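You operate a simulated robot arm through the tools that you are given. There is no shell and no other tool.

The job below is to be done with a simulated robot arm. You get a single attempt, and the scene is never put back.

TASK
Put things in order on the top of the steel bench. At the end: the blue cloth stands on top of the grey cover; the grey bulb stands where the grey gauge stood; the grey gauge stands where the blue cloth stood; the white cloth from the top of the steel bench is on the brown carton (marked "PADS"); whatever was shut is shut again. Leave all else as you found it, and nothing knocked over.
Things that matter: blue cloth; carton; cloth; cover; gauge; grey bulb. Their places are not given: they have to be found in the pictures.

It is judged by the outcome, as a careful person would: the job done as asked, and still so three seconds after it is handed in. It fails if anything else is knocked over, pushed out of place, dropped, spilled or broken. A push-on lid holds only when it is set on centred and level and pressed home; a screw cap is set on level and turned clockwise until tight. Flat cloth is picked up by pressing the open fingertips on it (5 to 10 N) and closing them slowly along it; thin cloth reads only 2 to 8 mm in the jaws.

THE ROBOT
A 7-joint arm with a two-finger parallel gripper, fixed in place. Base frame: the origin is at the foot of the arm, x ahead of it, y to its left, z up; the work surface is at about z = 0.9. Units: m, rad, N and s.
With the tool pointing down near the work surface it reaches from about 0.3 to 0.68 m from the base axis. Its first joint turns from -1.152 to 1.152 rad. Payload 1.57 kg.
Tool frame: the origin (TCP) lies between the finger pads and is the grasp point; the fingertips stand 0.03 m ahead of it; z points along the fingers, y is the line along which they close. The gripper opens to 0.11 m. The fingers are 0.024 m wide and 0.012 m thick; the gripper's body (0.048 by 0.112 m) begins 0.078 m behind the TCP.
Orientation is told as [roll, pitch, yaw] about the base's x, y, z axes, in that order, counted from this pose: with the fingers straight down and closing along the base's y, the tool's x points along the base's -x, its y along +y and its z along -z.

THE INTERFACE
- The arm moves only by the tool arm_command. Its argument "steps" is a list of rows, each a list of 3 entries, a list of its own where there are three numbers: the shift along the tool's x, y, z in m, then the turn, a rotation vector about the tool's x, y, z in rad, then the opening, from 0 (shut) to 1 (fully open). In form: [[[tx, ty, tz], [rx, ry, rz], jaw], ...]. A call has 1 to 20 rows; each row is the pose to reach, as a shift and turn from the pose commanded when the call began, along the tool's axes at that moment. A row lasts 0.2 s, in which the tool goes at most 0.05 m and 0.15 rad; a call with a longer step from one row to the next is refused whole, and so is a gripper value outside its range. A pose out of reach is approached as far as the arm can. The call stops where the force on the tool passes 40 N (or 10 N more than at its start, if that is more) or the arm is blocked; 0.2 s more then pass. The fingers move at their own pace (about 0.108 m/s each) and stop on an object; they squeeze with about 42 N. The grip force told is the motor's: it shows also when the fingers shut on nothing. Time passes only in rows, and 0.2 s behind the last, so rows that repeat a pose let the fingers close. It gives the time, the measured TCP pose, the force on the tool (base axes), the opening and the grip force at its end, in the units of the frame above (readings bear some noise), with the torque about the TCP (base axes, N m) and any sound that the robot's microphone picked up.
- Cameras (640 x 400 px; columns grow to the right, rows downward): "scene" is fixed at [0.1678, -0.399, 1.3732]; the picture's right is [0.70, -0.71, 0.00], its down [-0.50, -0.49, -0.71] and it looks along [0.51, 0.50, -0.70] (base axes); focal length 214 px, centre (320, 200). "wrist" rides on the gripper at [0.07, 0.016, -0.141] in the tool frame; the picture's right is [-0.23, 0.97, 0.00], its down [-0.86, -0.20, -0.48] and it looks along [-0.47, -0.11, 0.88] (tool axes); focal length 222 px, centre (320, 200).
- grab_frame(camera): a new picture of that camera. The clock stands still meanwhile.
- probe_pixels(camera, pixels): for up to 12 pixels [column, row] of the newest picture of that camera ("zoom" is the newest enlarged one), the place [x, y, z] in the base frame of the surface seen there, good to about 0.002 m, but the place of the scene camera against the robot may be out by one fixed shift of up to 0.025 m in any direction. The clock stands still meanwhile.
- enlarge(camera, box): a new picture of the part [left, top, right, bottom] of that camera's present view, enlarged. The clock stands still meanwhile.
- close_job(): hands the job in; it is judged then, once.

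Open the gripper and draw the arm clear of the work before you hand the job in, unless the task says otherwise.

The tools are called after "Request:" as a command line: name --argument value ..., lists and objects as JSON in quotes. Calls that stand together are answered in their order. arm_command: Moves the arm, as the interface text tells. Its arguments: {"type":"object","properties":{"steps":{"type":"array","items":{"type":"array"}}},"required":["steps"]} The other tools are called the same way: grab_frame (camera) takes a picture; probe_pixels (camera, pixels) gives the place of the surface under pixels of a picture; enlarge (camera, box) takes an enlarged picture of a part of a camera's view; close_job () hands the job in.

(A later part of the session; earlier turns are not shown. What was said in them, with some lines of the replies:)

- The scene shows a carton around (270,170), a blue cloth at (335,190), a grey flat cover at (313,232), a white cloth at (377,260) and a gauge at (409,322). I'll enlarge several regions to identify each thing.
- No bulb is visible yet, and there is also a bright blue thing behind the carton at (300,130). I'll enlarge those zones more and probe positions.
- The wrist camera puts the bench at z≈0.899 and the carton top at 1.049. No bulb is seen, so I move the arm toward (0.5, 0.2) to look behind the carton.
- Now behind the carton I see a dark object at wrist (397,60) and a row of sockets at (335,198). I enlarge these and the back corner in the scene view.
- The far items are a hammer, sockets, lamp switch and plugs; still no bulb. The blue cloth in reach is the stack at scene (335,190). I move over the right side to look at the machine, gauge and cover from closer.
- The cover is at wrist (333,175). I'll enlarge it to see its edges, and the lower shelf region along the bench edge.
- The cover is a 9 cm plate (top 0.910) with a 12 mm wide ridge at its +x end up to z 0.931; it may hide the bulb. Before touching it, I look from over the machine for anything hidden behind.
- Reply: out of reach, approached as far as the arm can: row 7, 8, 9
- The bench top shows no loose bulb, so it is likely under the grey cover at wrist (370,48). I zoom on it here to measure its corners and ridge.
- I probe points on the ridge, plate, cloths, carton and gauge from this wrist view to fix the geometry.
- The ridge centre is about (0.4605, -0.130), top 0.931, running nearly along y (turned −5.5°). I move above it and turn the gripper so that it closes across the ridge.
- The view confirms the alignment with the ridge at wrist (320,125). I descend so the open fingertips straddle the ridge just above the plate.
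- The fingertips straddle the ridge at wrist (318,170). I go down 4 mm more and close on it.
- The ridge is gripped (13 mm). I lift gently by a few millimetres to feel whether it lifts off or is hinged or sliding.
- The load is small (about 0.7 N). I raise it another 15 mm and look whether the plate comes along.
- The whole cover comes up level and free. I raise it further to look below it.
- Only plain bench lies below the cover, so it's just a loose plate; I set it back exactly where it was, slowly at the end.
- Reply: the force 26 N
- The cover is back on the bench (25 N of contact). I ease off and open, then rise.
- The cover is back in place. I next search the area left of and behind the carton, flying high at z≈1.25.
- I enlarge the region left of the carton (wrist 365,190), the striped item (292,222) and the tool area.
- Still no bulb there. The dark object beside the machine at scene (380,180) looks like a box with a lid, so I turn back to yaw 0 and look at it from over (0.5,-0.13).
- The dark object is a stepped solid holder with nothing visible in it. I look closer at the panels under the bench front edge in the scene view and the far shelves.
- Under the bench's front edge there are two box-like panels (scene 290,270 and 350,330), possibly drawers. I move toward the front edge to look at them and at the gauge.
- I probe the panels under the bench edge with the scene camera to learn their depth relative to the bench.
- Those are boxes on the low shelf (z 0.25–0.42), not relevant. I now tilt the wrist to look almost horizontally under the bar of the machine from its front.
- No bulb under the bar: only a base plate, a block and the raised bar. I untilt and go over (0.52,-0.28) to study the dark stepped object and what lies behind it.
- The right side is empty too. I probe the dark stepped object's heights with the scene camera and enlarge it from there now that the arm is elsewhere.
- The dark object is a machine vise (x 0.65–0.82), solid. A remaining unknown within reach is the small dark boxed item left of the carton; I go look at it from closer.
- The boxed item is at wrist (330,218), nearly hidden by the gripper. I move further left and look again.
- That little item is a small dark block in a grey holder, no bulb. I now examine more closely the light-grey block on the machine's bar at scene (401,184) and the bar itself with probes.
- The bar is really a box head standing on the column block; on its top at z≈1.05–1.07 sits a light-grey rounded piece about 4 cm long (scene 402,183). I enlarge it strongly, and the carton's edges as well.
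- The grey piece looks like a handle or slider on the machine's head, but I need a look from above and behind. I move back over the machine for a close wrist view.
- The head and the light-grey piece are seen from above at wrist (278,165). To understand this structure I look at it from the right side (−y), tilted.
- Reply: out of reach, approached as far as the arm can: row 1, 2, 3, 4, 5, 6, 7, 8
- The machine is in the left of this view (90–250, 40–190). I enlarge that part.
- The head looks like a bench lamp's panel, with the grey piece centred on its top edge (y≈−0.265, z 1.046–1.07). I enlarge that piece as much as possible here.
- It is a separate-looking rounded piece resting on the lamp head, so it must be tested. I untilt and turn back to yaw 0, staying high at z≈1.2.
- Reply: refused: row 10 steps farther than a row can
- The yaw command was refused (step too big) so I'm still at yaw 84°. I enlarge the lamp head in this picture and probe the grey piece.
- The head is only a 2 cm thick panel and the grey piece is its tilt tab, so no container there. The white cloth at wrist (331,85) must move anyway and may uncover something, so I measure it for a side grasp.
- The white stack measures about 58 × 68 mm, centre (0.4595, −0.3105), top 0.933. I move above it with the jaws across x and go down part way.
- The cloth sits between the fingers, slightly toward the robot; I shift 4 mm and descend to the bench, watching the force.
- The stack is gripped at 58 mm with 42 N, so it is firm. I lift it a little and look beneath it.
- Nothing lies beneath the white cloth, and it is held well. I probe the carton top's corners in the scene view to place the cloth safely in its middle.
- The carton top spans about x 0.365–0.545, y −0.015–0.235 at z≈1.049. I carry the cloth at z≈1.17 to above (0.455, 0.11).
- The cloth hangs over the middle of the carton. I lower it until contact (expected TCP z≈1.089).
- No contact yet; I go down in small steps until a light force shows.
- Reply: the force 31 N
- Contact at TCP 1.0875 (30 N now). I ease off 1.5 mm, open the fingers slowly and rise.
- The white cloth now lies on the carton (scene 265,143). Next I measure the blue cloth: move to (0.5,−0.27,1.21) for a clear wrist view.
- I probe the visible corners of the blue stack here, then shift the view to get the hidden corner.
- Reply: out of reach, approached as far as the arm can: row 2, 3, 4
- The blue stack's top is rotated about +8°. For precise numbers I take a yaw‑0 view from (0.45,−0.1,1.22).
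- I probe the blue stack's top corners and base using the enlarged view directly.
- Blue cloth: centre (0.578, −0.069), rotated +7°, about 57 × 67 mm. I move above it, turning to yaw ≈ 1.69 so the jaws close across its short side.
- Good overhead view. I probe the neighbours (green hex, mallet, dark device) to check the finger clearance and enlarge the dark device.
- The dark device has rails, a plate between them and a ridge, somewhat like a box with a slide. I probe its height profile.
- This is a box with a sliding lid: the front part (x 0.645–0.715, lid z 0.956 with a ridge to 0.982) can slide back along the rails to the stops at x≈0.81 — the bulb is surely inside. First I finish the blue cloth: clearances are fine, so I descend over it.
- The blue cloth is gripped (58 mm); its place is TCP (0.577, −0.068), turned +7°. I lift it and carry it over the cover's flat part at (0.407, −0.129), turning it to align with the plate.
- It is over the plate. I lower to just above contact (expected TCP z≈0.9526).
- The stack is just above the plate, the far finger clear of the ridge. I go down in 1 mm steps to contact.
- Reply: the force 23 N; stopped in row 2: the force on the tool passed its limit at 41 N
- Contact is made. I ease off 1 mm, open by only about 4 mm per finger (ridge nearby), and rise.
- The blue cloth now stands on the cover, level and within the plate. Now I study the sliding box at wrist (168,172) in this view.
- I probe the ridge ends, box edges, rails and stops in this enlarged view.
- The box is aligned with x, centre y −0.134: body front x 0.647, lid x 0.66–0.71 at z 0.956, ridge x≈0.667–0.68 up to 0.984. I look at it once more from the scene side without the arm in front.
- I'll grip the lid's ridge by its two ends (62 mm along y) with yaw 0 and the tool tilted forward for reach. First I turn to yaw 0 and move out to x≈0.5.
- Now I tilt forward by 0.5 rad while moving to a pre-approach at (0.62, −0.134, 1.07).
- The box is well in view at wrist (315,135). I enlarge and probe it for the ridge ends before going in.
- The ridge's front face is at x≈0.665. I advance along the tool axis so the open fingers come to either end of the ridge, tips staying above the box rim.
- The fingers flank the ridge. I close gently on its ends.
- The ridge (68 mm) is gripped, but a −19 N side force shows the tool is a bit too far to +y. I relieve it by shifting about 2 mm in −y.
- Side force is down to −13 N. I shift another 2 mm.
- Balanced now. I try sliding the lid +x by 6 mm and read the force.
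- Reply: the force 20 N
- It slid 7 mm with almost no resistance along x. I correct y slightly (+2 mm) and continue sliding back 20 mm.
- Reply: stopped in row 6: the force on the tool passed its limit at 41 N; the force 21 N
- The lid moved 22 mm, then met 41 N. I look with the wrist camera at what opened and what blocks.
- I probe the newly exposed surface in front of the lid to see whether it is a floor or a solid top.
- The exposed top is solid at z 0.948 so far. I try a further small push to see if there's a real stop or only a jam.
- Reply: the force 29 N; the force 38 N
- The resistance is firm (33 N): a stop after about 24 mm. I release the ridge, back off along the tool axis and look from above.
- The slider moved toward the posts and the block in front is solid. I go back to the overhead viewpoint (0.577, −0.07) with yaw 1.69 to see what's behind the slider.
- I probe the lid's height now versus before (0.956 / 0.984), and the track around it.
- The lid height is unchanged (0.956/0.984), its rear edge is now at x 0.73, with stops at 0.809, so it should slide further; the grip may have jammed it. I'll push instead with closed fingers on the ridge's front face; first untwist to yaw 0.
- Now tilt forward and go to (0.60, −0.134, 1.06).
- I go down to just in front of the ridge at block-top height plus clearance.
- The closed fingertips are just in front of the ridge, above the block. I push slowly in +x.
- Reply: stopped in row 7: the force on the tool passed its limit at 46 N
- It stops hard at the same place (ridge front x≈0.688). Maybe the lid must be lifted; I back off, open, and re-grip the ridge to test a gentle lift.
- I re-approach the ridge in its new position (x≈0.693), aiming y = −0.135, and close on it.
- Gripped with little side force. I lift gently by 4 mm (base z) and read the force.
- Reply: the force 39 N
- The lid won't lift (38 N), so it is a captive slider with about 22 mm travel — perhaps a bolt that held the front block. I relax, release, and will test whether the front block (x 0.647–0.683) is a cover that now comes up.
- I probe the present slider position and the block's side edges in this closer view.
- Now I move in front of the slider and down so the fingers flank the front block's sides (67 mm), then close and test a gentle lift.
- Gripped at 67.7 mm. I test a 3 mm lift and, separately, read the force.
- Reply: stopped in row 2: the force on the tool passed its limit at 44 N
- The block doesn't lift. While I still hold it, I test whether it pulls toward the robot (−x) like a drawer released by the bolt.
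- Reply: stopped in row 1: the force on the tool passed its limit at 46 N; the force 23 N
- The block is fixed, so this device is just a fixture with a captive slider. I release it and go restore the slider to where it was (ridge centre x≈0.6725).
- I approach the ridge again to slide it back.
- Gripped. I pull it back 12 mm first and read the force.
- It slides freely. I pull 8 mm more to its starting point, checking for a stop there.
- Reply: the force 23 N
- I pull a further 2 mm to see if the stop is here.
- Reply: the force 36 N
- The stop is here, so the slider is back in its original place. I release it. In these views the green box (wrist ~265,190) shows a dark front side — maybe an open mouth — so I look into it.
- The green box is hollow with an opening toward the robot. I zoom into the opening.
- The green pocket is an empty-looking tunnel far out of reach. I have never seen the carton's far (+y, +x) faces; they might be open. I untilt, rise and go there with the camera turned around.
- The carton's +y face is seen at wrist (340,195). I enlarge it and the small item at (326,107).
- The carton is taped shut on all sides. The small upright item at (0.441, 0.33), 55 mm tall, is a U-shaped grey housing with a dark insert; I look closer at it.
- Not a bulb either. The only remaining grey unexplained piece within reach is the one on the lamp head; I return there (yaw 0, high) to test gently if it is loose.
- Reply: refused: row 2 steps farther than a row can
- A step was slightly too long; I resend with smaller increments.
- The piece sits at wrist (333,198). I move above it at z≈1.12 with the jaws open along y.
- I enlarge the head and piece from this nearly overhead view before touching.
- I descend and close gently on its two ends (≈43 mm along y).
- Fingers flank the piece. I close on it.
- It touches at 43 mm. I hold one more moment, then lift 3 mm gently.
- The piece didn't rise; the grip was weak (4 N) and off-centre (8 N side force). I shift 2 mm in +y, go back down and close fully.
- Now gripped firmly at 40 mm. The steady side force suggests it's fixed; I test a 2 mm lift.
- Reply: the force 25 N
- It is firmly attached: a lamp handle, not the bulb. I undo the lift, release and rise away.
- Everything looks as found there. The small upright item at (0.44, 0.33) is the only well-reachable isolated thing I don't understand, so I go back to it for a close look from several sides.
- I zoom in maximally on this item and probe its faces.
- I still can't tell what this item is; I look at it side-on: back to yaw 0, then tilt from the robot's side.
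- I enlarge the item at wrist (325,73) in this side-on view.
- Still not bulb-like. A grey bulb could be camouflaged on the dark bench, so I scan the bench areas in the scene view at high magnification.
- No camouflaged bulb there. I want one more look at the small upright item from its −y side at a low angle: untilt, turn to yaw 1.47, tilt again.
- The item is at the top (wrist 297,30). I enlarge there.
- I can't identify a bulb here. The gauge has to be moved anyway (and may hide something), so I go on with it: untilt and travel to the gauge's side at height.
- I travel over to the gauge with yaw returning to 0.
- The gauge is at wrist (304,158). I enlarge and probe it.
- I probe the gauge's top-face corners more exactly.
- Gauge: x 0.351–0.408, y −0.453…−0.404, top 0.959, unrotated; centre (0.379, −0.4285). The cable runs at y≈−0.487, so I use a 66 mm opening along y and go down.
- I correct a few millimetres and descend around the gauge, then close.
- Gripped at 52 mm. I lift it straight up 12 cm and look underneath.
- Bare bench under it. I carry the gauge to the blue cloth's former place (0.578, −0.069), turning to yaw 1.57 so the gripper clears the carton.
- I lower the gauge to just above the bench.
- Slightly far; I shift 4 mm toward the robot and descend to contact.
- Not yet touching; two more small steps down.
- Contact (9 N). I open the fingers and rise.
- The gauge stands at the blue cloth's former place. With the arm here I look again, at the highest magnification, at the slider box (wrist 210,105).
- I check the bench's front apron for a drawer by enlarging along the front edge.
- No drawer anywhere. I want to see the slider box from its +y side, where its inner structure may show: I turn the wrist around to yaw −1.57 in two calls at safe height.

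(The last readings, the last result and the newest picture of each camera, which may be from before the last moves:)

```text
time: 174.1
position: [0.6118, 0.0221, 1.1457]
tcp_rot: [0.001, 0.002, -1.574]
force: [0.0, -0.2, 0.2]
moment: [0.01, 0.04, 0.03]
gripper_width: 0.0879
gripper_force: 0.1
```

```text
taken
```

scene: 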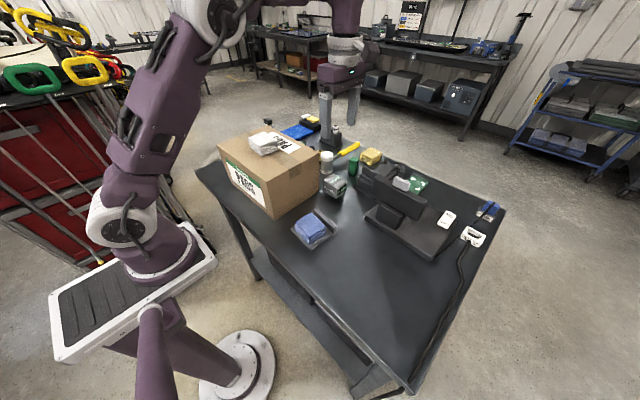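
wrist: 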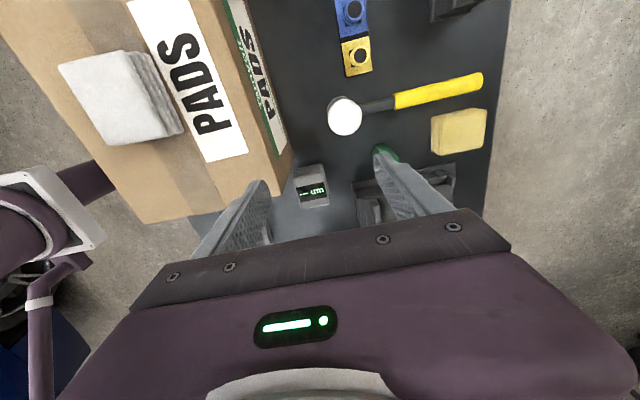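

The slider box is behind the right finger at (400,190). I close the jaws and tilt slightly so the box is in free view.

Request:
arm_command --steps '[[[0, 0, 0], [0, -0.1, 0], 0.4], [[0, 0.0, 0], [0, -0.2, 0], 0.0], [[0, 0.0, 0], [0, -0.3, 0], 0.0], [[0, 0.0, 0], [0, -0.4, 0], 0.0], [[0, 0.0, 0], [0, -0.4, 0], 0.0]]'

Request:
grab_frame --camera "wrist"

Request:
enlarge --camera "wrist" --box '[320, 80, 480, 210]'

```text
time: 175.3
position: [0.6116, 0.0216, 1.146]
tcp_rot: [0.0, -0.399, -1.574]
force: [0.1, -0.3, -0.4]
moment: [0.03, -0.02, 0.0]
gripper_width: 0.0001
gripper_force: 21.6
```

```text
taken
```

wrist: 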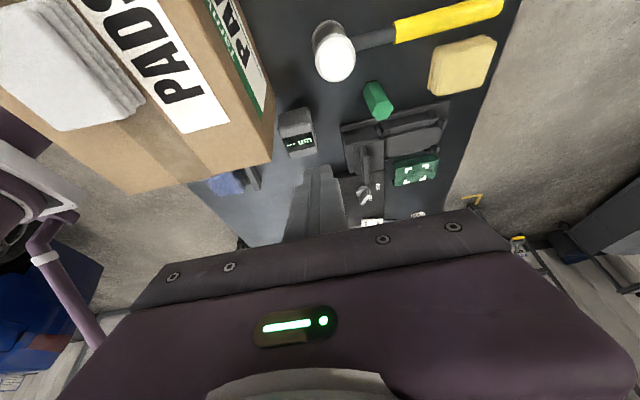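

```text
3.08 times, centred on (400, 145) of wrist
```

zoom: 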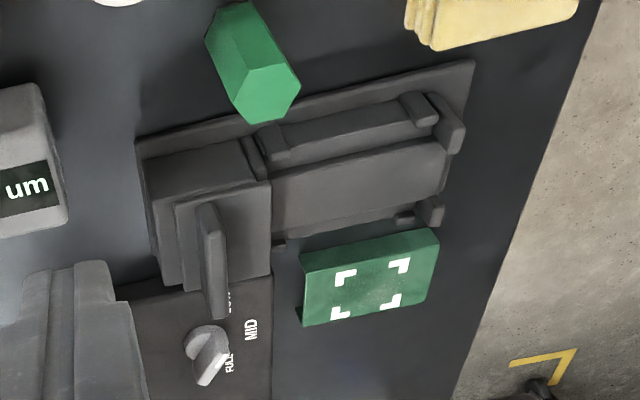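

From this side the front part looks like a proper box (x 0.647–0.72) with the lid on top and two rods behind. I enlarge further.

Request:
enlarge --camera "wrist" --box '[335, 105, 405, 185]'

Request:
probe_pixels --camera "zoom" --pixels '[[150, 190], [220, 170], [300, 150], [340, 180], [380, 140], [400, 200], [250, 230], [310, 300], [360, 250], [180, 250], [420, 150], [200, 130]]'

```text
5.00 times, centred on (370, 145) of wrist
```

zoom: 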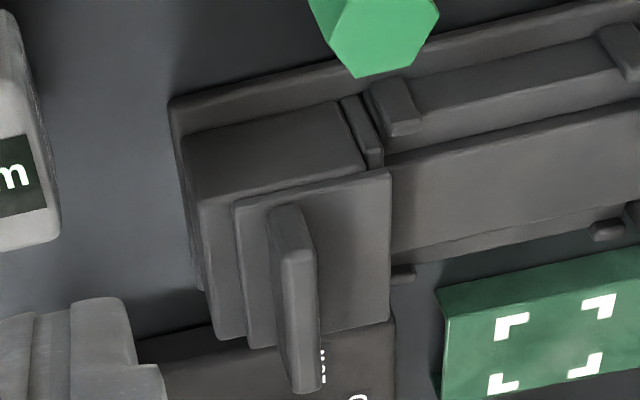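

```text
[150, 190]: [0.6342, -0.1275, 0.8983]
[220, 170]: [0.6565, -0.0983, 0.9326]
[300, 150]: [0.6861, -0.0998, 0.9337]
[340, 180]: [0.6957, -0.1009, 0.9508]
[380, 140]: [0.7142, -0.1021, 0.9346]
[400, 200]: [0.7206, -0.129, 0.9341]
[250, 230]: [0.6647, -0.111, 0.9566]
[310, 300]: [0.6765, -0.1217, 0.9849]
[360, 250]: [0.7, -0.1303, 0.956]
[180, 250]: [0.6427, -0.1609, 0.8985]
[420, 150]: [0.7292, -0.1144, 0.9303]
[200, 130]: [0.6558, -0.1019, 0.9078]
```

Still no cavity to be seen. By elimination the small grey upright item at (0.44, 0.33), hidden from the scene camera by the carton, is the only grey loose-looking object left — I'll check whether it is loose. First untilt and rise.

Request:
arm_command --steps '[[[-0.005, 0, -0.012], [0, 0.1, 0], 0.0], [[-0.01, 0, -0.024], [0, 0.2, 0], 0.2], [[-0.015, 0, -0.036], [0, 0.3, 0], 0.5], [[-0.0195, 0, -0.046], [0, 0.399, 0], 0.6], [[-0.0195, 0, -0.046], [0, 0.399, 0], 0.6]]'

Request:
arm_command --steps '[[[0.035, -0.018, 0], [0, 0, 0], 0.6], [[0.07, -0.036, 0], [0, 0, 0], 0.6], [[0.105, -0.054, 0], [0, 0, -0.03], 0.6], [[0.14, -0.072, 0], [0, 0, -0.06], 0.6], [[0.175, -0.09, 0], [0, 0, -0.09], 0.6], [[0.21, -0.108, 0], [0, 0, -0.12], 0.6], [[0.245, -0.126, 0], [0, 0, -0.15], 0.6], [[0.28, -0.144, 0], [0, 0, -0.18], 0.6], [[0.3, -0.16, 0], [0, 0, -0.213], 0.6], [[0.307, -0.17, 0.02], [0, 0, -0.213], 0.6], [[0.307, -0.17, 0.06], [0, 0, -0.213], 0.6], [[0.307, -0.17, 0.06], [0, 0, -0.213], 0.6]]'

Request:
grab_frame --camera "wrist"

Request:
enlarge --camera "wrist" --box '[280, 120, 400, 220]'

```text
time: 176.5
position: [0.6057, 0.0245, 1.1979]
tcp_rot: [0.0, 0.001, -1.575]
force: [-0.7, -0.2, 0.1]
moment: [0.03, -0.02, -0.01]
gripper_width: 0.0661
gripper_force: 0.0
out of reach, approached as far as the arm can: row 4, 5
```

```text
time: 179.1
position: [0.4355, 0.3345, 1.1411]
tcp_rot: [0.001, 0.001, -1.358]
force: [-0.6, -1.4, -0.5]
moment: [-0.02, 0.0, -0.01]
gripper_width: 0.0662
gripper_force: 0.2
```

```text
taken
```

wrist: 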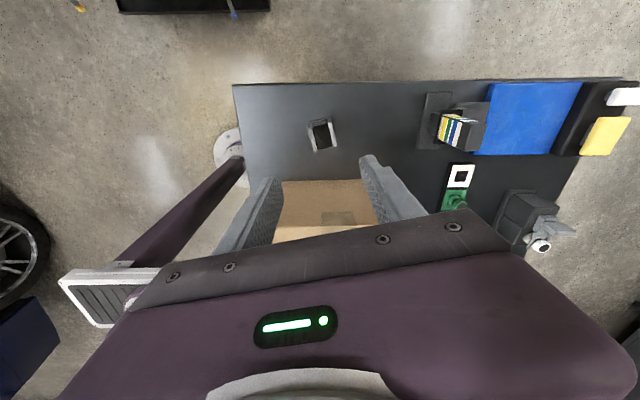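

```text
4.00 times, centred on (340, 170) of wrist
```

zoom: 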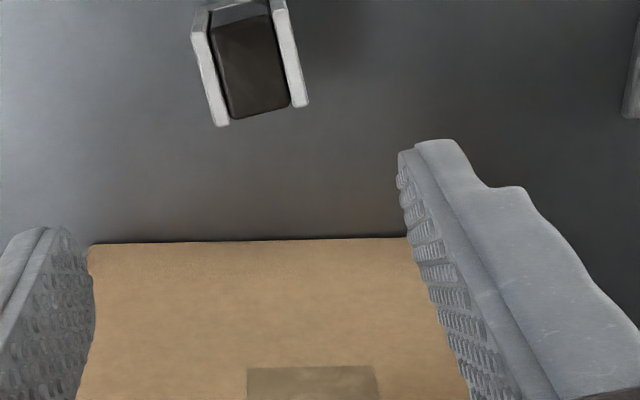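

I enlarge the item itself at (321,133) and probe its corners for the grasp.

Request:
enlarge --camera "wrist" --box '[290, 105, 350, 160]'

Request:
probe_pixels --camera "zoom" --pixels '[[220, 180], [260, 320], [400, 130], [440, 270], [330, 220], [250, 150], [300, 110], [390, 100], [210, 140], [330, 300], [300, 150], [360, 150]]'

```text
7.27 times, centred on (320, 132) of wrist
```

zoom: 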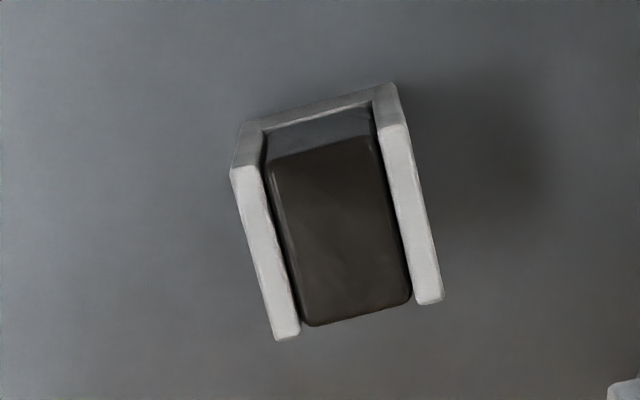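

```text
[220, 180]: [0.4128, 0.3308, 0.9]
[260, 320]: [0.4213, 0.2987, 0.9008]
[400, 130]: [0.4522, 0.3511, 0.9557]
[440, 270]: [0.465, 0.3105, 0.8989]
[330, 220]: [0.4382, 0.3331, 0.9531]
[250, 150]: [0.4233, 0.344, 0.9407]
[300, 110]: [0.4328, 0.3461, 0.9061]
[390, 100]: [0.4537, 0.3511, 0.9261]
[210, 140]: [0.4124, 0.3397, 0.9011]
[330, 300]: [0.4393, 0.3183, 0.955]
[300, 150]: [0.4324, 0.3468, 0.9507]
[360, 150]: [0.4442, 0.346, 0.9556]
```

It is a grey U-cradle (base plate plus two side plates) with a dark block in it. I descend around it and grip the side plates lightly to test if it is loose.

Request:
arm_command --steps '[[[-0.0066, 0.0042, 0.04], [0, 0, 0], 0.6], [[-0.0066, 0.0042, 0.08], [0, 0, 0], 0.6], [[-0.0066, 0.0042, 0.12], [0, 0, 0], 0.6], [[-0.0066, 0.0042, 0.15], [0, 0, 0], 0.6], [[-0.0066, 0.0042, 0.175], [0, 0, 0], 0.6], [[-0.0066, 0.0042, 0.19], [0, 0, 0], 0.6], [[-0.0066, 0.0042, 0.2], [0, 0, 0], 0.6], [[-0.0066, 0.0042, 0.2], [0, 0, 0], 0.6]]'

Request:
grab_frame --camera "wrist"

Request:
enlarge --camera "wrist" --box '[250, 100, 400, 220]'

```text
time: 180.9
position: [0.4417, 0.3284, 0.9374]
tcp_rot: [0.001, 0.0, -1.357]
force: [0.3, 0.4, -0.5]
moment: [-0.02, -0.01, 0.0]
gripper_width: 0.0659
gripper_force: 0.0
```

```text
taken
```

wrist: 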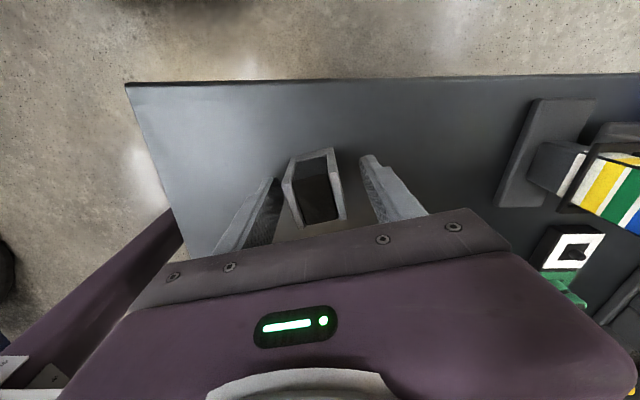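

```text
3.33 times, centred on (325, 160) of wrist
```

zoom: 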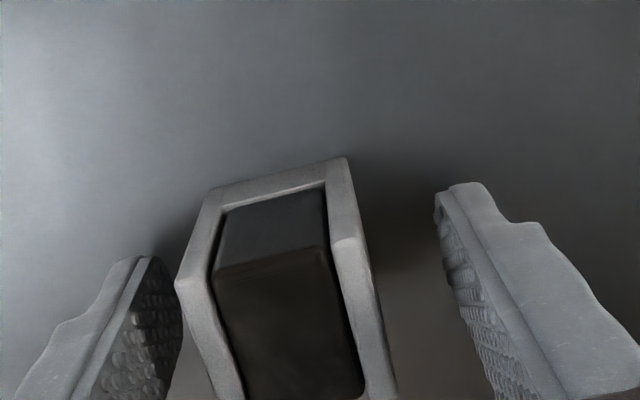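

It's clearly a grey shell around a dark block. I close gently and lift 3 mm to test.

Request:
arm_command --steps '[[[0, 0, 0], [0, 0, 0], 0.45], [[0, 0, 0], [0, 0, 0], 0.35], [[0, 0, 0], [0, 0, 0], 0.28], [[0, 0, 0], [0, 0, 0], 0.22], [[0, 0, 0], [0, 0, 0], 0.22]]'

Request:
arm_command --steps '[[[0, 0, -0.0015], [0, 0, 0], 0.2], [[0, 0, -0.003], [0, 0, 0], 0.2], [[0, 0, -0.003], [0, 0, 0], 0.2]]'

```text
time: 182.1
position: [0.4409, 0.3281, 0.9387]
tcp_rot: [0.0, 0.001, -1.356]
force: [-0.6, 0.1, -0.4]
moment: [-0.03, 0.01, 0.0]
gripper_width: 0.035
gripper_force: 42.3
```

```text
time: 182.9
position: [0.4417, 0.328, 0.9416]
tcp_rot: [0.001, 0.0, -1.357]
force: [0.1, -0.3, -0.3]
moment: [-0.02, 0.0, -0.02]
gripper_width: 0.035
gripper_force: 41.8
```

No resistance: it is loose and light. I lift it further and look at it in the scene camera.

Request:
arm_command --steps '[[[0, 0, -0.02], [0, 0, 0], 0.2], [[0, 0, -0.06], [0, 0, 0], 0.2], [[0, 0, -0.1], [0, 0, 0], 0.2], [[0, 0, -0.15], [0, 0, 0], 0.2], [[0, 0, -0.2], [0, 0, 0], 0.2], [[0, 0, -0.2], [0, 0, 0], 0.2]]'

Request:
grab_frame --camera "wrist"

Request:
grab_frame --camera "scene"

Request:
enlarge --camera "scene" --box '[180, 30, 280, 130]'

```text
time: 184.3
position: [0.4394, 0.3279, 1.1428]
tcp_rot: [-0.001, 0.001, -1.358]
force: [0.8, -0.1, 0.5]
moment: [0.03, -0.01, -0.02]
gripper_width: 0.035
gripper_force: 41.9
```

```text
taken
```

wrist: 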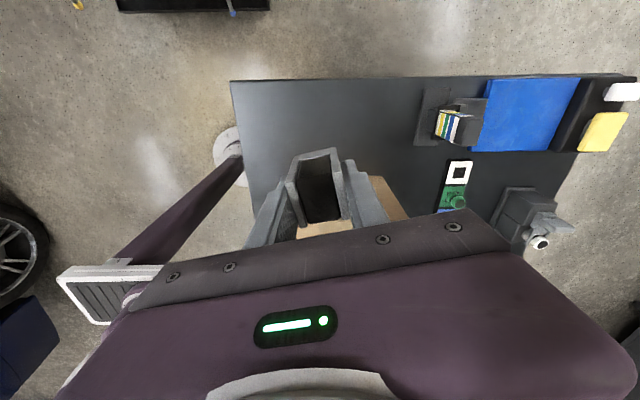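

```text
taken
```

scene: 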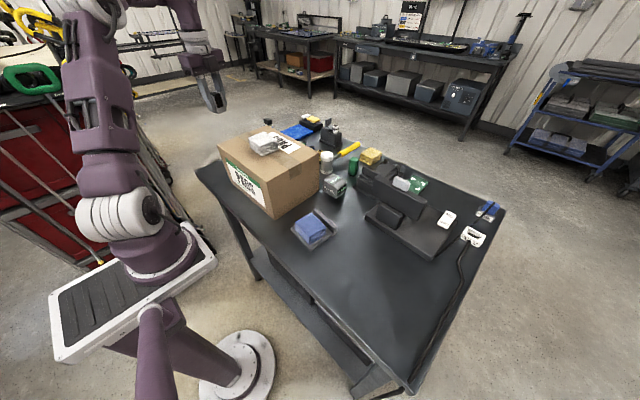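

```text
4.00 times, centred on (230, 80) of scene
```

zoom: 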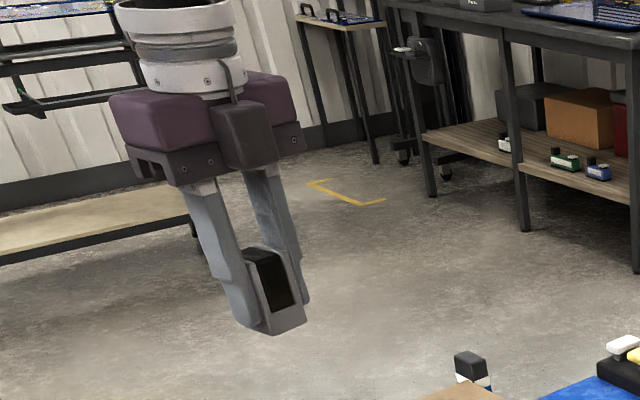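

It's a loose light-grey piece. I carry it near the scene camera to see what it is (and toward the gauge's old place), flying high over the carton.

Request:
arm_command --steps '[[[-0.005, -0.002, -0.04], [0, 0, 0], 0.2], [[-0.03, -0.011, -0.07], [0, 0, 0], 0.2], [[-0.07, -0.0255, -0.07], [0, 0, 0], 0.2], [[-0.11, -0.04, -0.07], [0, 0, 0], 0.2], [[-0.15, -0.055, -0.07], [0, 0, 0], 0.2], [[-0.19, -0.07, -0.07], [0, 0, 0], 0.2], [[-0.23, -0.084, -0.07], [0, 0, 0], 0.2], [[-0.27, -0.0985, -0.07], [0, 0, 0], 0.2], [[-0.31, -0.113, -0.07], [0, 0, 0], 0.2], [[-0.35, -0.128, -0.07], [0, 0, 0], 0.2], [[-0.39, -0.142, -0.07], [0, 0, 0], 0.2], [[-0.43, -0.157, -0.07], [0, 0, 0], 0.2], [[-0.47, -0.1715, -0.07], [0, 0, 0], 0.2], [[-0.51, -0.186, -0.07], [0, 0, 0], 0.2], [[-0.55, -0.2, -0.06], [0, 0, 0], 0.2], [[-0.55, -0.2, -0.03], [0, 0, 0], 0.2], [[-0.55, -0.2, 0.0], [0, 0, 0], 0.2], [[-0.55, -0.2, 0.0], [0, 0, 0], 0.2]]'

Request:
grab_frame --camera "scene"

```text
time: 188.1
position: [0.3662, -0.2536, 1.1396]
tcp_rot: [0.002, 0.001, -1.357]
force: [0.0, -0.2, -1.1]
moment: [-0.03, -0.01, -0.01]
gripper_width: 0.0351
gripper_force: 42.2
```

```text
taken
```

scene: 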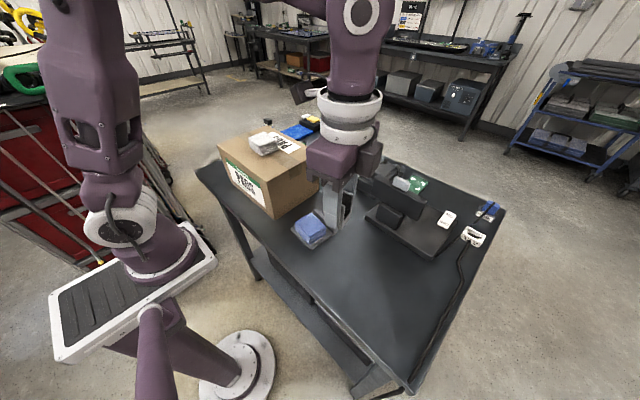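

I enlarge the held piece at scene (335,205).

Request:
enlarge --camera "scene" --box '[310, 160, 370, 240]'

Request:
grab_frame --camera "wrist"

Request:
enlarge --camera "wrist" --box '[260, 120, 380, 240]'

```text
5.00 times, centred on (340, 200) of scene
```

zoom: 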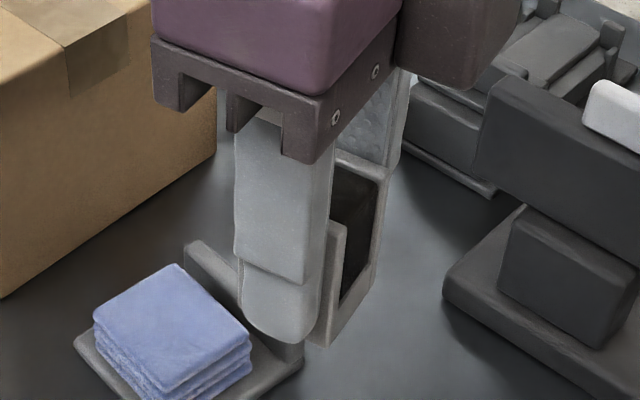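

```text
taken
```

wrist: 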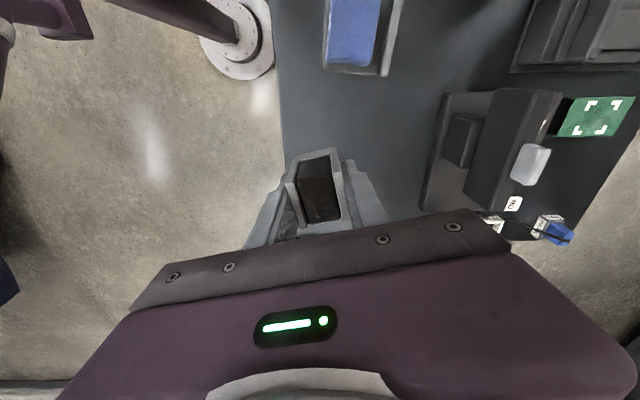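

```text
3.33 times, centred on (320, 180) of wrist
```

zoom: 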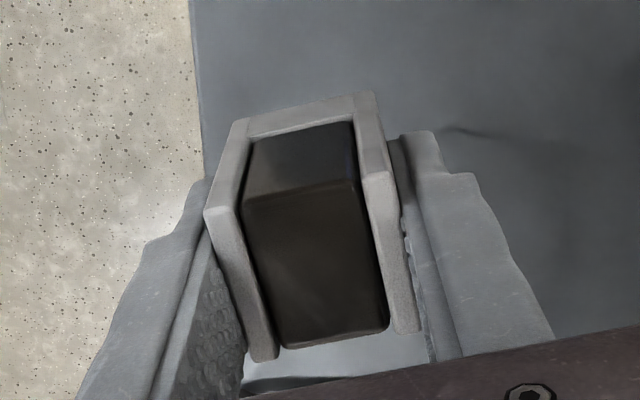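

I compare it with the similar small coloured items on the background shelf (scene ≈ 305–335, 60–80).

Request:
enlarge --camera "scene" --box '[262, 30, 342, 90]'

Request:
enlarge --camera "scene" --box '[340, 0, 480, 70]'

Request:
enlarge --camera "scene" --box '[500, 50, 640, 180]'

```text
6.67 times, centred on (302, 60) of scene
```

zoom: 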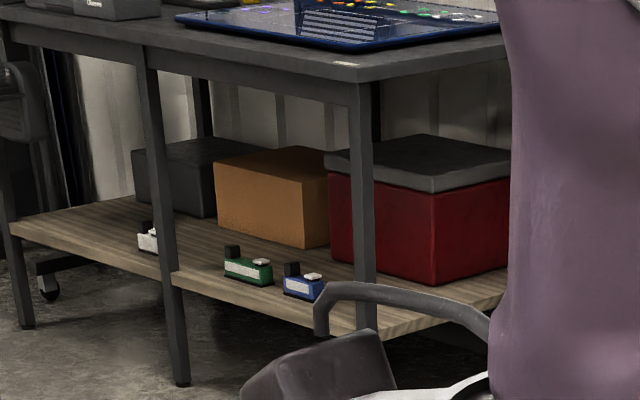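

```text
4.57 times, centred on (410, 35) of scene
```

zoom: 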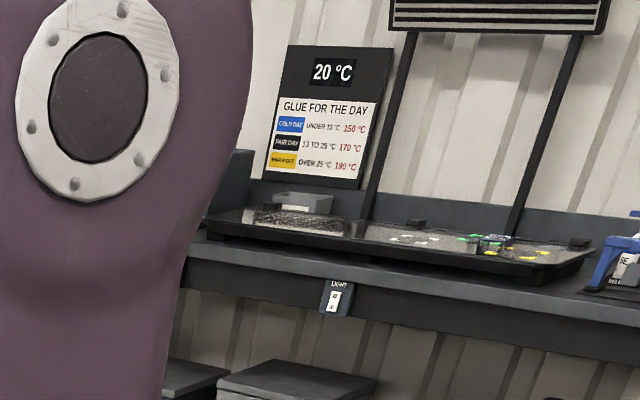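

```text
3.08 times, centred on (570, 115) of scene
```

zoom: 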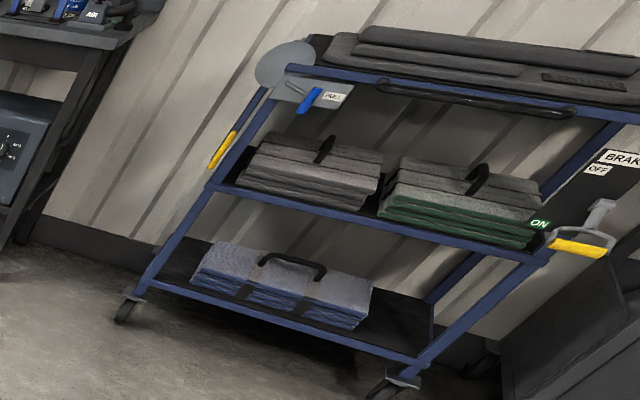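

This is a paintless-dent-repair themed shop; the held piece still isn't clearly a bulb. I check the lamp's front block for a cavity by probing it in the current wrist picture (≈455–470,140).

Request:
enlarge --camera "wrist" --box '[420, 70, 580, 220]'

Request:
probe_pixels --camera "zoom" --pixels '[[150, 150], [180, 200], [160, 230], [200, 260], [130, 250], [250, 180], [300, 250], [330, 120], [100, 150], [220, 150], [120, 330], [350, 280]]'

```text
2.67 times, centred on (500, 145) of wrist
```

zoom: 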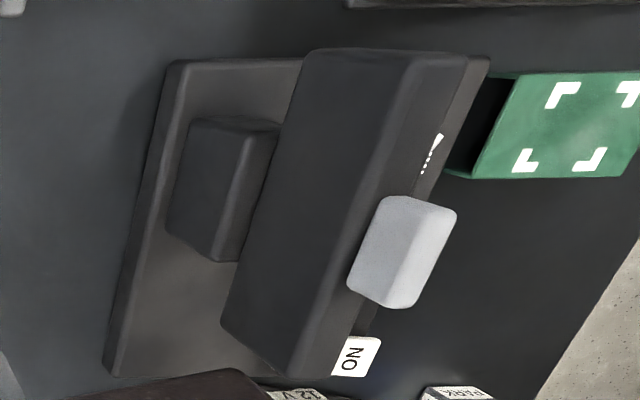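

```text
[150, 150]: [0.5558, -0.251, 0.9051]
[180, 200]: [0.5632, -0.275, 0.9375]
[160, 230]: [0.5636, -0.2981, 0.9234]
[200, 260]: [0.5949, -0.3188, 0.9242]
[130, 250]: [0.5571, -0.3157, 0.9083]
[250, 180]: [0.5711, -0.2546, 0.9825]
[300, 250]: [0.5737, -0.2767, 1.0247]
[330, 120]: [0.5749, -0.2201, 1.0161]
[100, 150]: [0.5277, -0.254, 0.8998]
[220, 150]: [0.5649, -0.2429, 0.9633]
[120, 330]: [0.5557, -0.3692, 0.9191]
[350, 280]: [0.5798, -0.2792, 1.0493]
```

I zoom at maximum on those coloured shelf items for comparison.

Request:
enlarge --camera "scene" --box '[284, 62, 304, 78]'

Request:
enlarge --camera "scene" --box '[270, 58, 286, 72]'

Request:
enlarge --camera "scene" --box '[326, 170, 354, 222]'

```text
16.00 times, centred on (294, 70) of scene
```

zoom: 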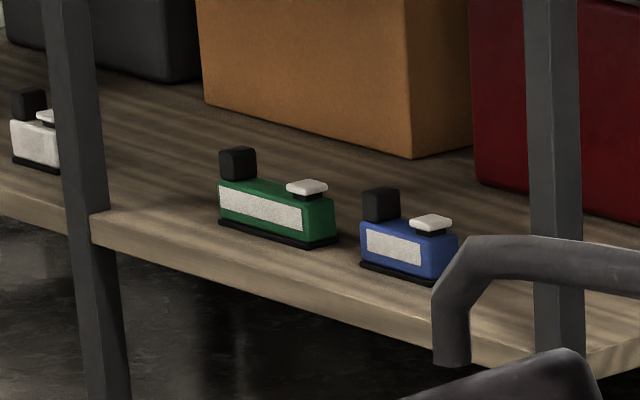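

```text
16.00 times, centred on (278, 65) of scene
```

zoom: 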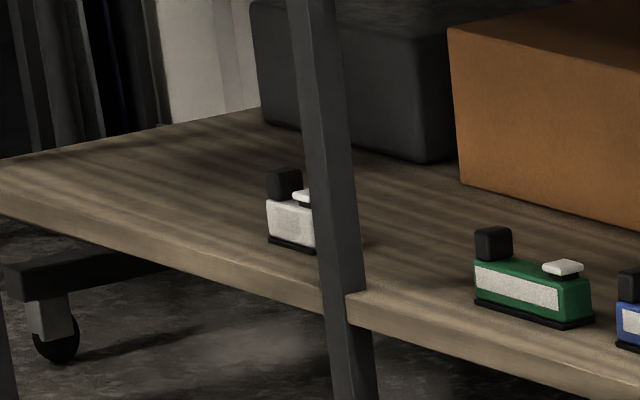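

```text
7.69 times, centred on (340, 196) of scene
```

zoom: 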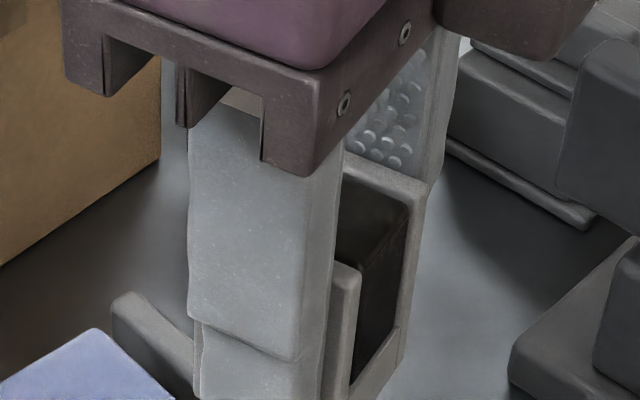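

Counting what stands free within reach — carton, cover, two cloths, gauge and this piece — matches exactly the six things that matter, and the dark "slider box" is a vise. So this loose grey piece, hidden behind the carton from the scene camera, must be the grey bulb. I carry it over the gauge's former place (0.379, −0.4285).

Request:
arm_command --steps '[[[-0.04, -0.006, 0], [0, 0, 0], 0.2], [[-0.08, -0.0113, 0], [0, 0, 0], 0.2], [[-0.12, -0.017, 0], [0, 0, 0], 0.2], [[-0.16, -0.0227, 0], [0, 0, 0], 0.2], [[-0.1736, -0.0246, 0.02], [0, 0, 0], 0.2], [[-0.1736, -0.0246, 0.06], [0, 0, 0], 0.2], [[-0.1736, -0.0246, 0.1], [0, 0, 0], 0.2], [[-0.1736, -0.0246, 0.14], [0, 0, 0], 0.2], [[-0.1736, -0.0246, 0.14], [0, 0, 0], 0.2]]'

Request:
grab_frame --camera "scene"

Request:
enlarge --camera "scene" --box '[360, 240, 460, 380]'

```text
time: 190.1
position: [0.3765, -0.4264, 1.0019]
tcp_rot: [0.002, 0.0, -1.356]
force: [-0.3, -0.2, 0.7]
moment: [-0.05, 0.03, -0.02]
gripper_width: 0.035
gripper_force: 42.2
```

```text
taken
```

scene: 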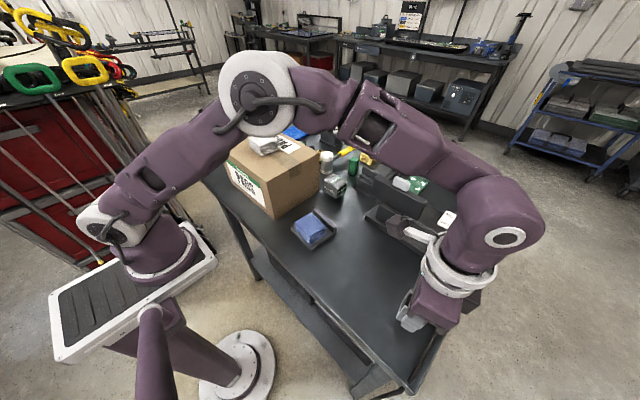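

```text
2.86 times, centred on (410, 310) of scene
```

zoom: 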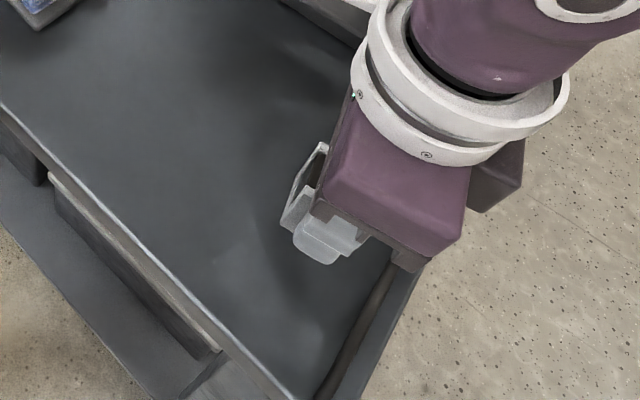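

In this view the piece looks like an open frame; I zoom in more before setting it down.

Request:
enlarge --camera "scene" --box '[388, 280, 438, 340]'

Request:
grab_frame --camera "wrist"

Request:
enlarge --camera "wrist" --box '[270, 130, 370, 230]'

Request:
probe_pixels --camera "zoom" --pixels '[[300, 170], [310, 230], [320, 280], [300, 210], [250, 130], [330, 130], [340, 240], [280, 330]]'

```text
6.67 times, centred on (413, 310) of scene
```

zoom: 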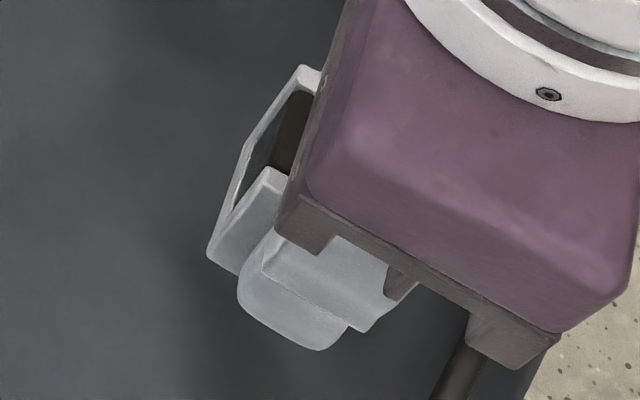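

```text
taken
```

wrist: 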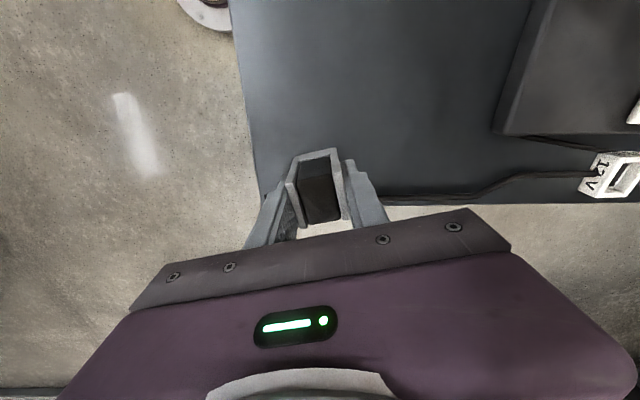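

```text
4.00 times, centred on (320, 180) of wrist
```

zoom: 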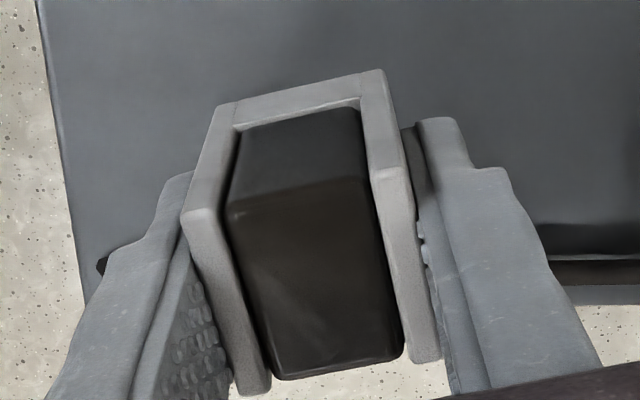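

```text
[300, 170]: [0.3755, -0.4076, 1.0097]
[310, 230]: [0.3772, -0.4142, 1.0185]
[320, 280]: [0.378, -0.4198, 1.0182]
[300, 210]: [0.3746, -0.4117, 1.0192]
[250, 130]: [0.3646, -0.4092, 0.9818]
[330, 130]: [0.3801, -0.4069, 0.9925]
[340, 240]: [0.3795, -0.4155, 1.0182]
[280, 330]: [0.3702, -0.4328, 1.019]
```

It stays as it is: a grey U-shaped body around a dark core. I lower it to the bench at the gauge's former place.

Request:
arm_command --steps '[[[0, 0, 0.025], [0, 0, 0], 0.2], [[0, 0, 0.045], [0, 0, 0], 0.2], [[0, 0, 0.056], [0, 0, 0], 0.2], [[0, 0, 0.06], [0, 0, 0], 0.2], [[0, 0, 0.061], [0, 0, 0], 0.2], [[0, 0, 0.061], [0, 0, 0], 0.2]]'

Request:
arm_command --steps '[[[0, 0, 0.001], [0, 0, 0], 0.2], [[0, 0, 0.001], [0, 0, 0], 0.2]]'

Request:
arm_command --steps '[[[0, 0, 0.001], [0, 0, 0], 0.2], [[0, 0, 0.001], [0, 0, 0], 0.2]]'

```text
time: 191.5
position: [0.3753, -0.4297, 0.94]
tcp_rot: [-0.001, -0.001, -1.358]
force: [0.3, 0.6, -0.9]
moment: [0.02, 0.0, -0.03]
gripper_width: 0.0352
gripper_force: 42.0
```

```text
time: 192.1
position: [0.375, -0.4281, 0.9382]
tcp_rot: [0.001, 0.0, -1.358]
force: [-0.1, -0.1, 2.1]
moment: [-0.05, 0.04, 0.01]
gripper_width: 0.035
gripper_force: 41.6
```

```text
time: 192.7
position: [0.3754, -0.4272, 0.9378]
tcp_rot: [0.002, 0.001, -1.358]
force: [-2.0, 1.7, 7.6]
moment: [0.04, 0.07, -0.01]
gripper_width: 0.0351
gripper_force: 41.8
```

Contact (8 N). I release it and rise.

Request:
arm_command --steps '[[[0, 0, 0], [0, 0, 0], 0.35], [[0, 0, 0], [0, 0, 0], 0.5], [[0, 0, 0], [0, 0, 0], 0.6], [[0, 0, 0], [0, 0, 0], 0.6], [[0, 0, -0.03], [0, 0, 0], 0.6], [[0, 0, -0.07], [0, 0, 0], 0.6], [[0, 0, -0.11], [0, 0, 0], 0.8], [[0, 0, -0.15], [0, 0, 0], 1], [[0, 0, -0.19], [0, 0, 0], 1], [[0, 0, -0.22], [0, 0, 0], 1]]'

Request:
grab_frame --camera "wrist"

Request:
grab_frame --camera "scene"

Request:
enlarge --camera "scene" --box '[375, 280, 435, 350]'

```text
time: 194.9
position: [0.3753, -0.4275, 1.1613]
tcp_rot: [0.002, -0.001, -1.358]
force: [-0.3, 0.0, -0.4]
moment: [0.02, 0.0, -0.01]
gripper_width: 0.1098
gripper_force: 0.0
```

```text
taken
```

wrist: 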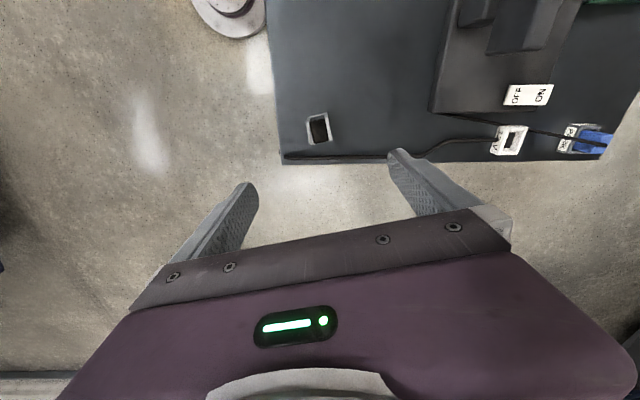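

```text
taken
```

scene: 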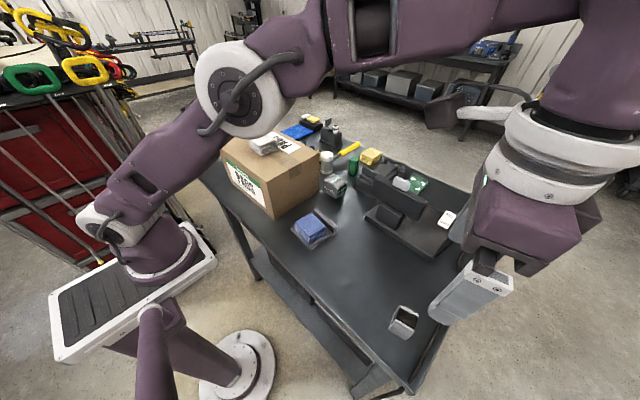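

```text
5.71 times, centred on (405, 315) of scene
```

zoom: 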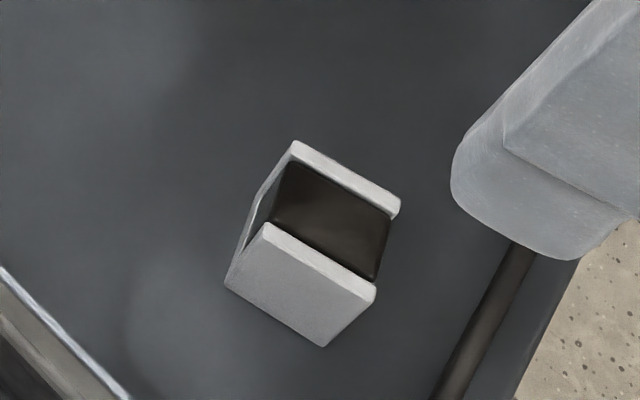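

The grey piece stands where the gauge stood (scene 404,320). I now verify that the vise slider is exactly where it was by repeating the same scene zoom and probes as before.

Request:
enlarge --camera "scene" --box '[352, 152, 412, 200]'

Request:
probe_pixels --camera "zoom" --pixels '[[180, 180], [150, 215], [140, 250], [120, 290], [110, 320], [250, 130], [300, 110], [200, 230]]'

Request:
enlarge --camera "scene" --box '[280, 150, 360, 250]'

```text
8.33 times, centred on (382, 176) of scene
```

zoom: 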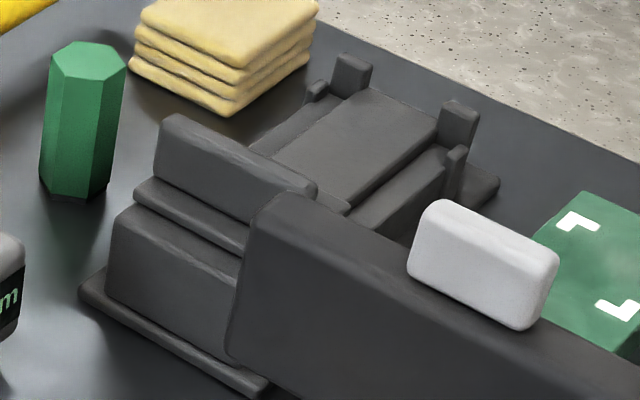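

```text
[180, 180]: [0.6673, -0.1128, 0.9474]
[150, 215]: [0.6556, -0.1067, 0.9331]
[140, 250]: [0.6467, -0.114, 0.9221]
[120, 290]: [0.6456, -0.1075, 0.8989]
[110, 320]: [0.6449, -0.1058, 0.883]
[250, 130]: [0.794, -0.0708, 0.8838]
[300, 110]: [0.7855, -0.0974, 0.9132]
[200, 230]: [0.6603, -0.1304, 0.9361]
```

```text
4.00 times, centred on (320, 200) of scene
```

zoom: 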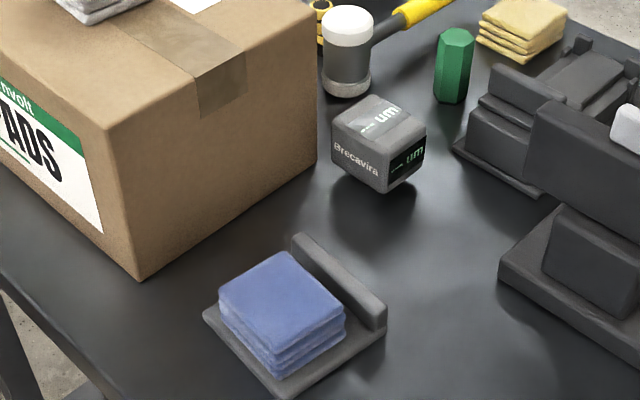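

The vise reads the same as at the start, the blue cloth is on the cover, the gauge stands at the cloth's place, the white cloth on the carton. I draw the arm up and clear.

Request:
arm_command --steps '[[[0, 0, -0.03], [0, 0, 0], 1], [[0.03, 0, -0.06], [0, 0, 0.0], 1], [[0.07, 0, -0.07], [0, 0, -0.1], 1], [[0.11, 0, -0.07], [0, 0, -0.2], 1], [[0.15, 0, -0.07], [0, 0, -0.3], 1], [[0.19, 0, -0.07], [0, 0, -0.4], 1], [[0.22, 0, -0.07], [0, 0, -0.5], 1], [[0.22, 0, -0.07], [0, 0, -0.5], 1]]'

Request:
grab_frame --camera "scene"

Request:
grab_frame --camera "wrist"

Request:
enlarge --camera "scene" --box '[220, 110, 440, 350]'

```text
time: 196.7
position: [0.3266, -0.2132, 1.2272]
tcp_rot: [0.0, 0.002, -0.855]
force: [1.0, -0.6, -0.3]
moment: [0.02, -0.01, 0.01]
gripper_width: 0.1098
gripper_force: 0.1
out of reach, approached as far as the arm can: row 1
```

```text
taken
```

scene: 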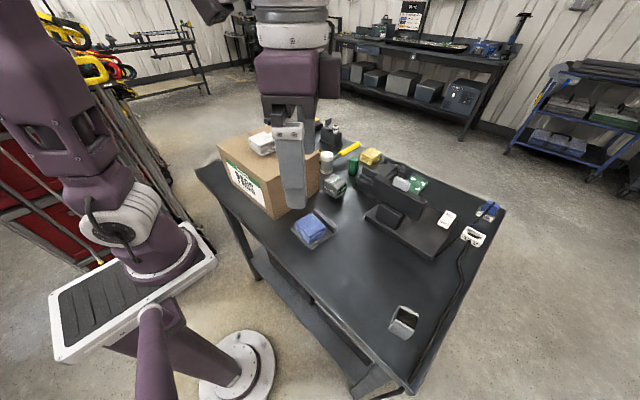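

```text
taken
```

wrist: 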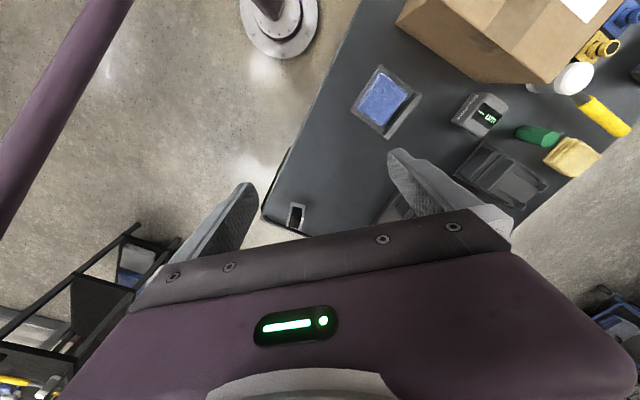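

```text
1.67 times, centred on (330, 230) of scene
```

zoom: 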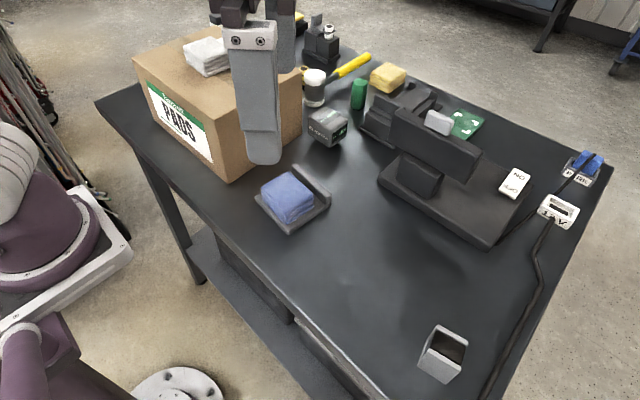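

Nothing has moved and the arm is clear with the gripper open. The white cloth is on the carton, the blue cloth on the cover, and the gauge at the blue cloth's old place. The grey piece found behind the carton stands at the gauge's old place. I took that piece as the grey bulb by elimination, not because it looks like one. I hand the job in.

Request:
close_job

```text
The job is handed in.
```

I handed the job in, but I'm not sure the object I placed as the grey bulb is the right one.

**Done and seen in the last pictures:**
- **White cloth:** it lies on the "PADS" carton.
- **Blue cloth:** it stands on the flat part of the grey cover.
- **Grey gauge:** it stands where the blue cloth stood, turned about 90° so the gripper would clear the carton.

**Uncertain – the grey bulb:** I never found anything that looked like a bulb. I looked under the cover, both cloths and the gauge, and around the carton, lamp and vise. By elimination I took a loose grey U-shaped piece with a dark core, which had been standing behind the carton, and set it where the gauge stood. If that isn't the bulb, that part of the job is wrong, and I have also moved something that should have stayed.

**Other things I touched while searching:**
- **Grey cover:** I lifted it and set it back in its place before putting the blue cloth on it.
- **Vise slider:** I slid it about 21 mm and pulled it back to its stop. The measurements afterwards matched the start to within about 3 mm.
- **Vise block and lamp handle:** I gripped and tugged both; both are fixed, and neither looked moved afterwards.

I found nothing shut that I could open, so nothing had to be shut again. The carton is taped shut and I left it that way. The arm is clear and the gripper is open.
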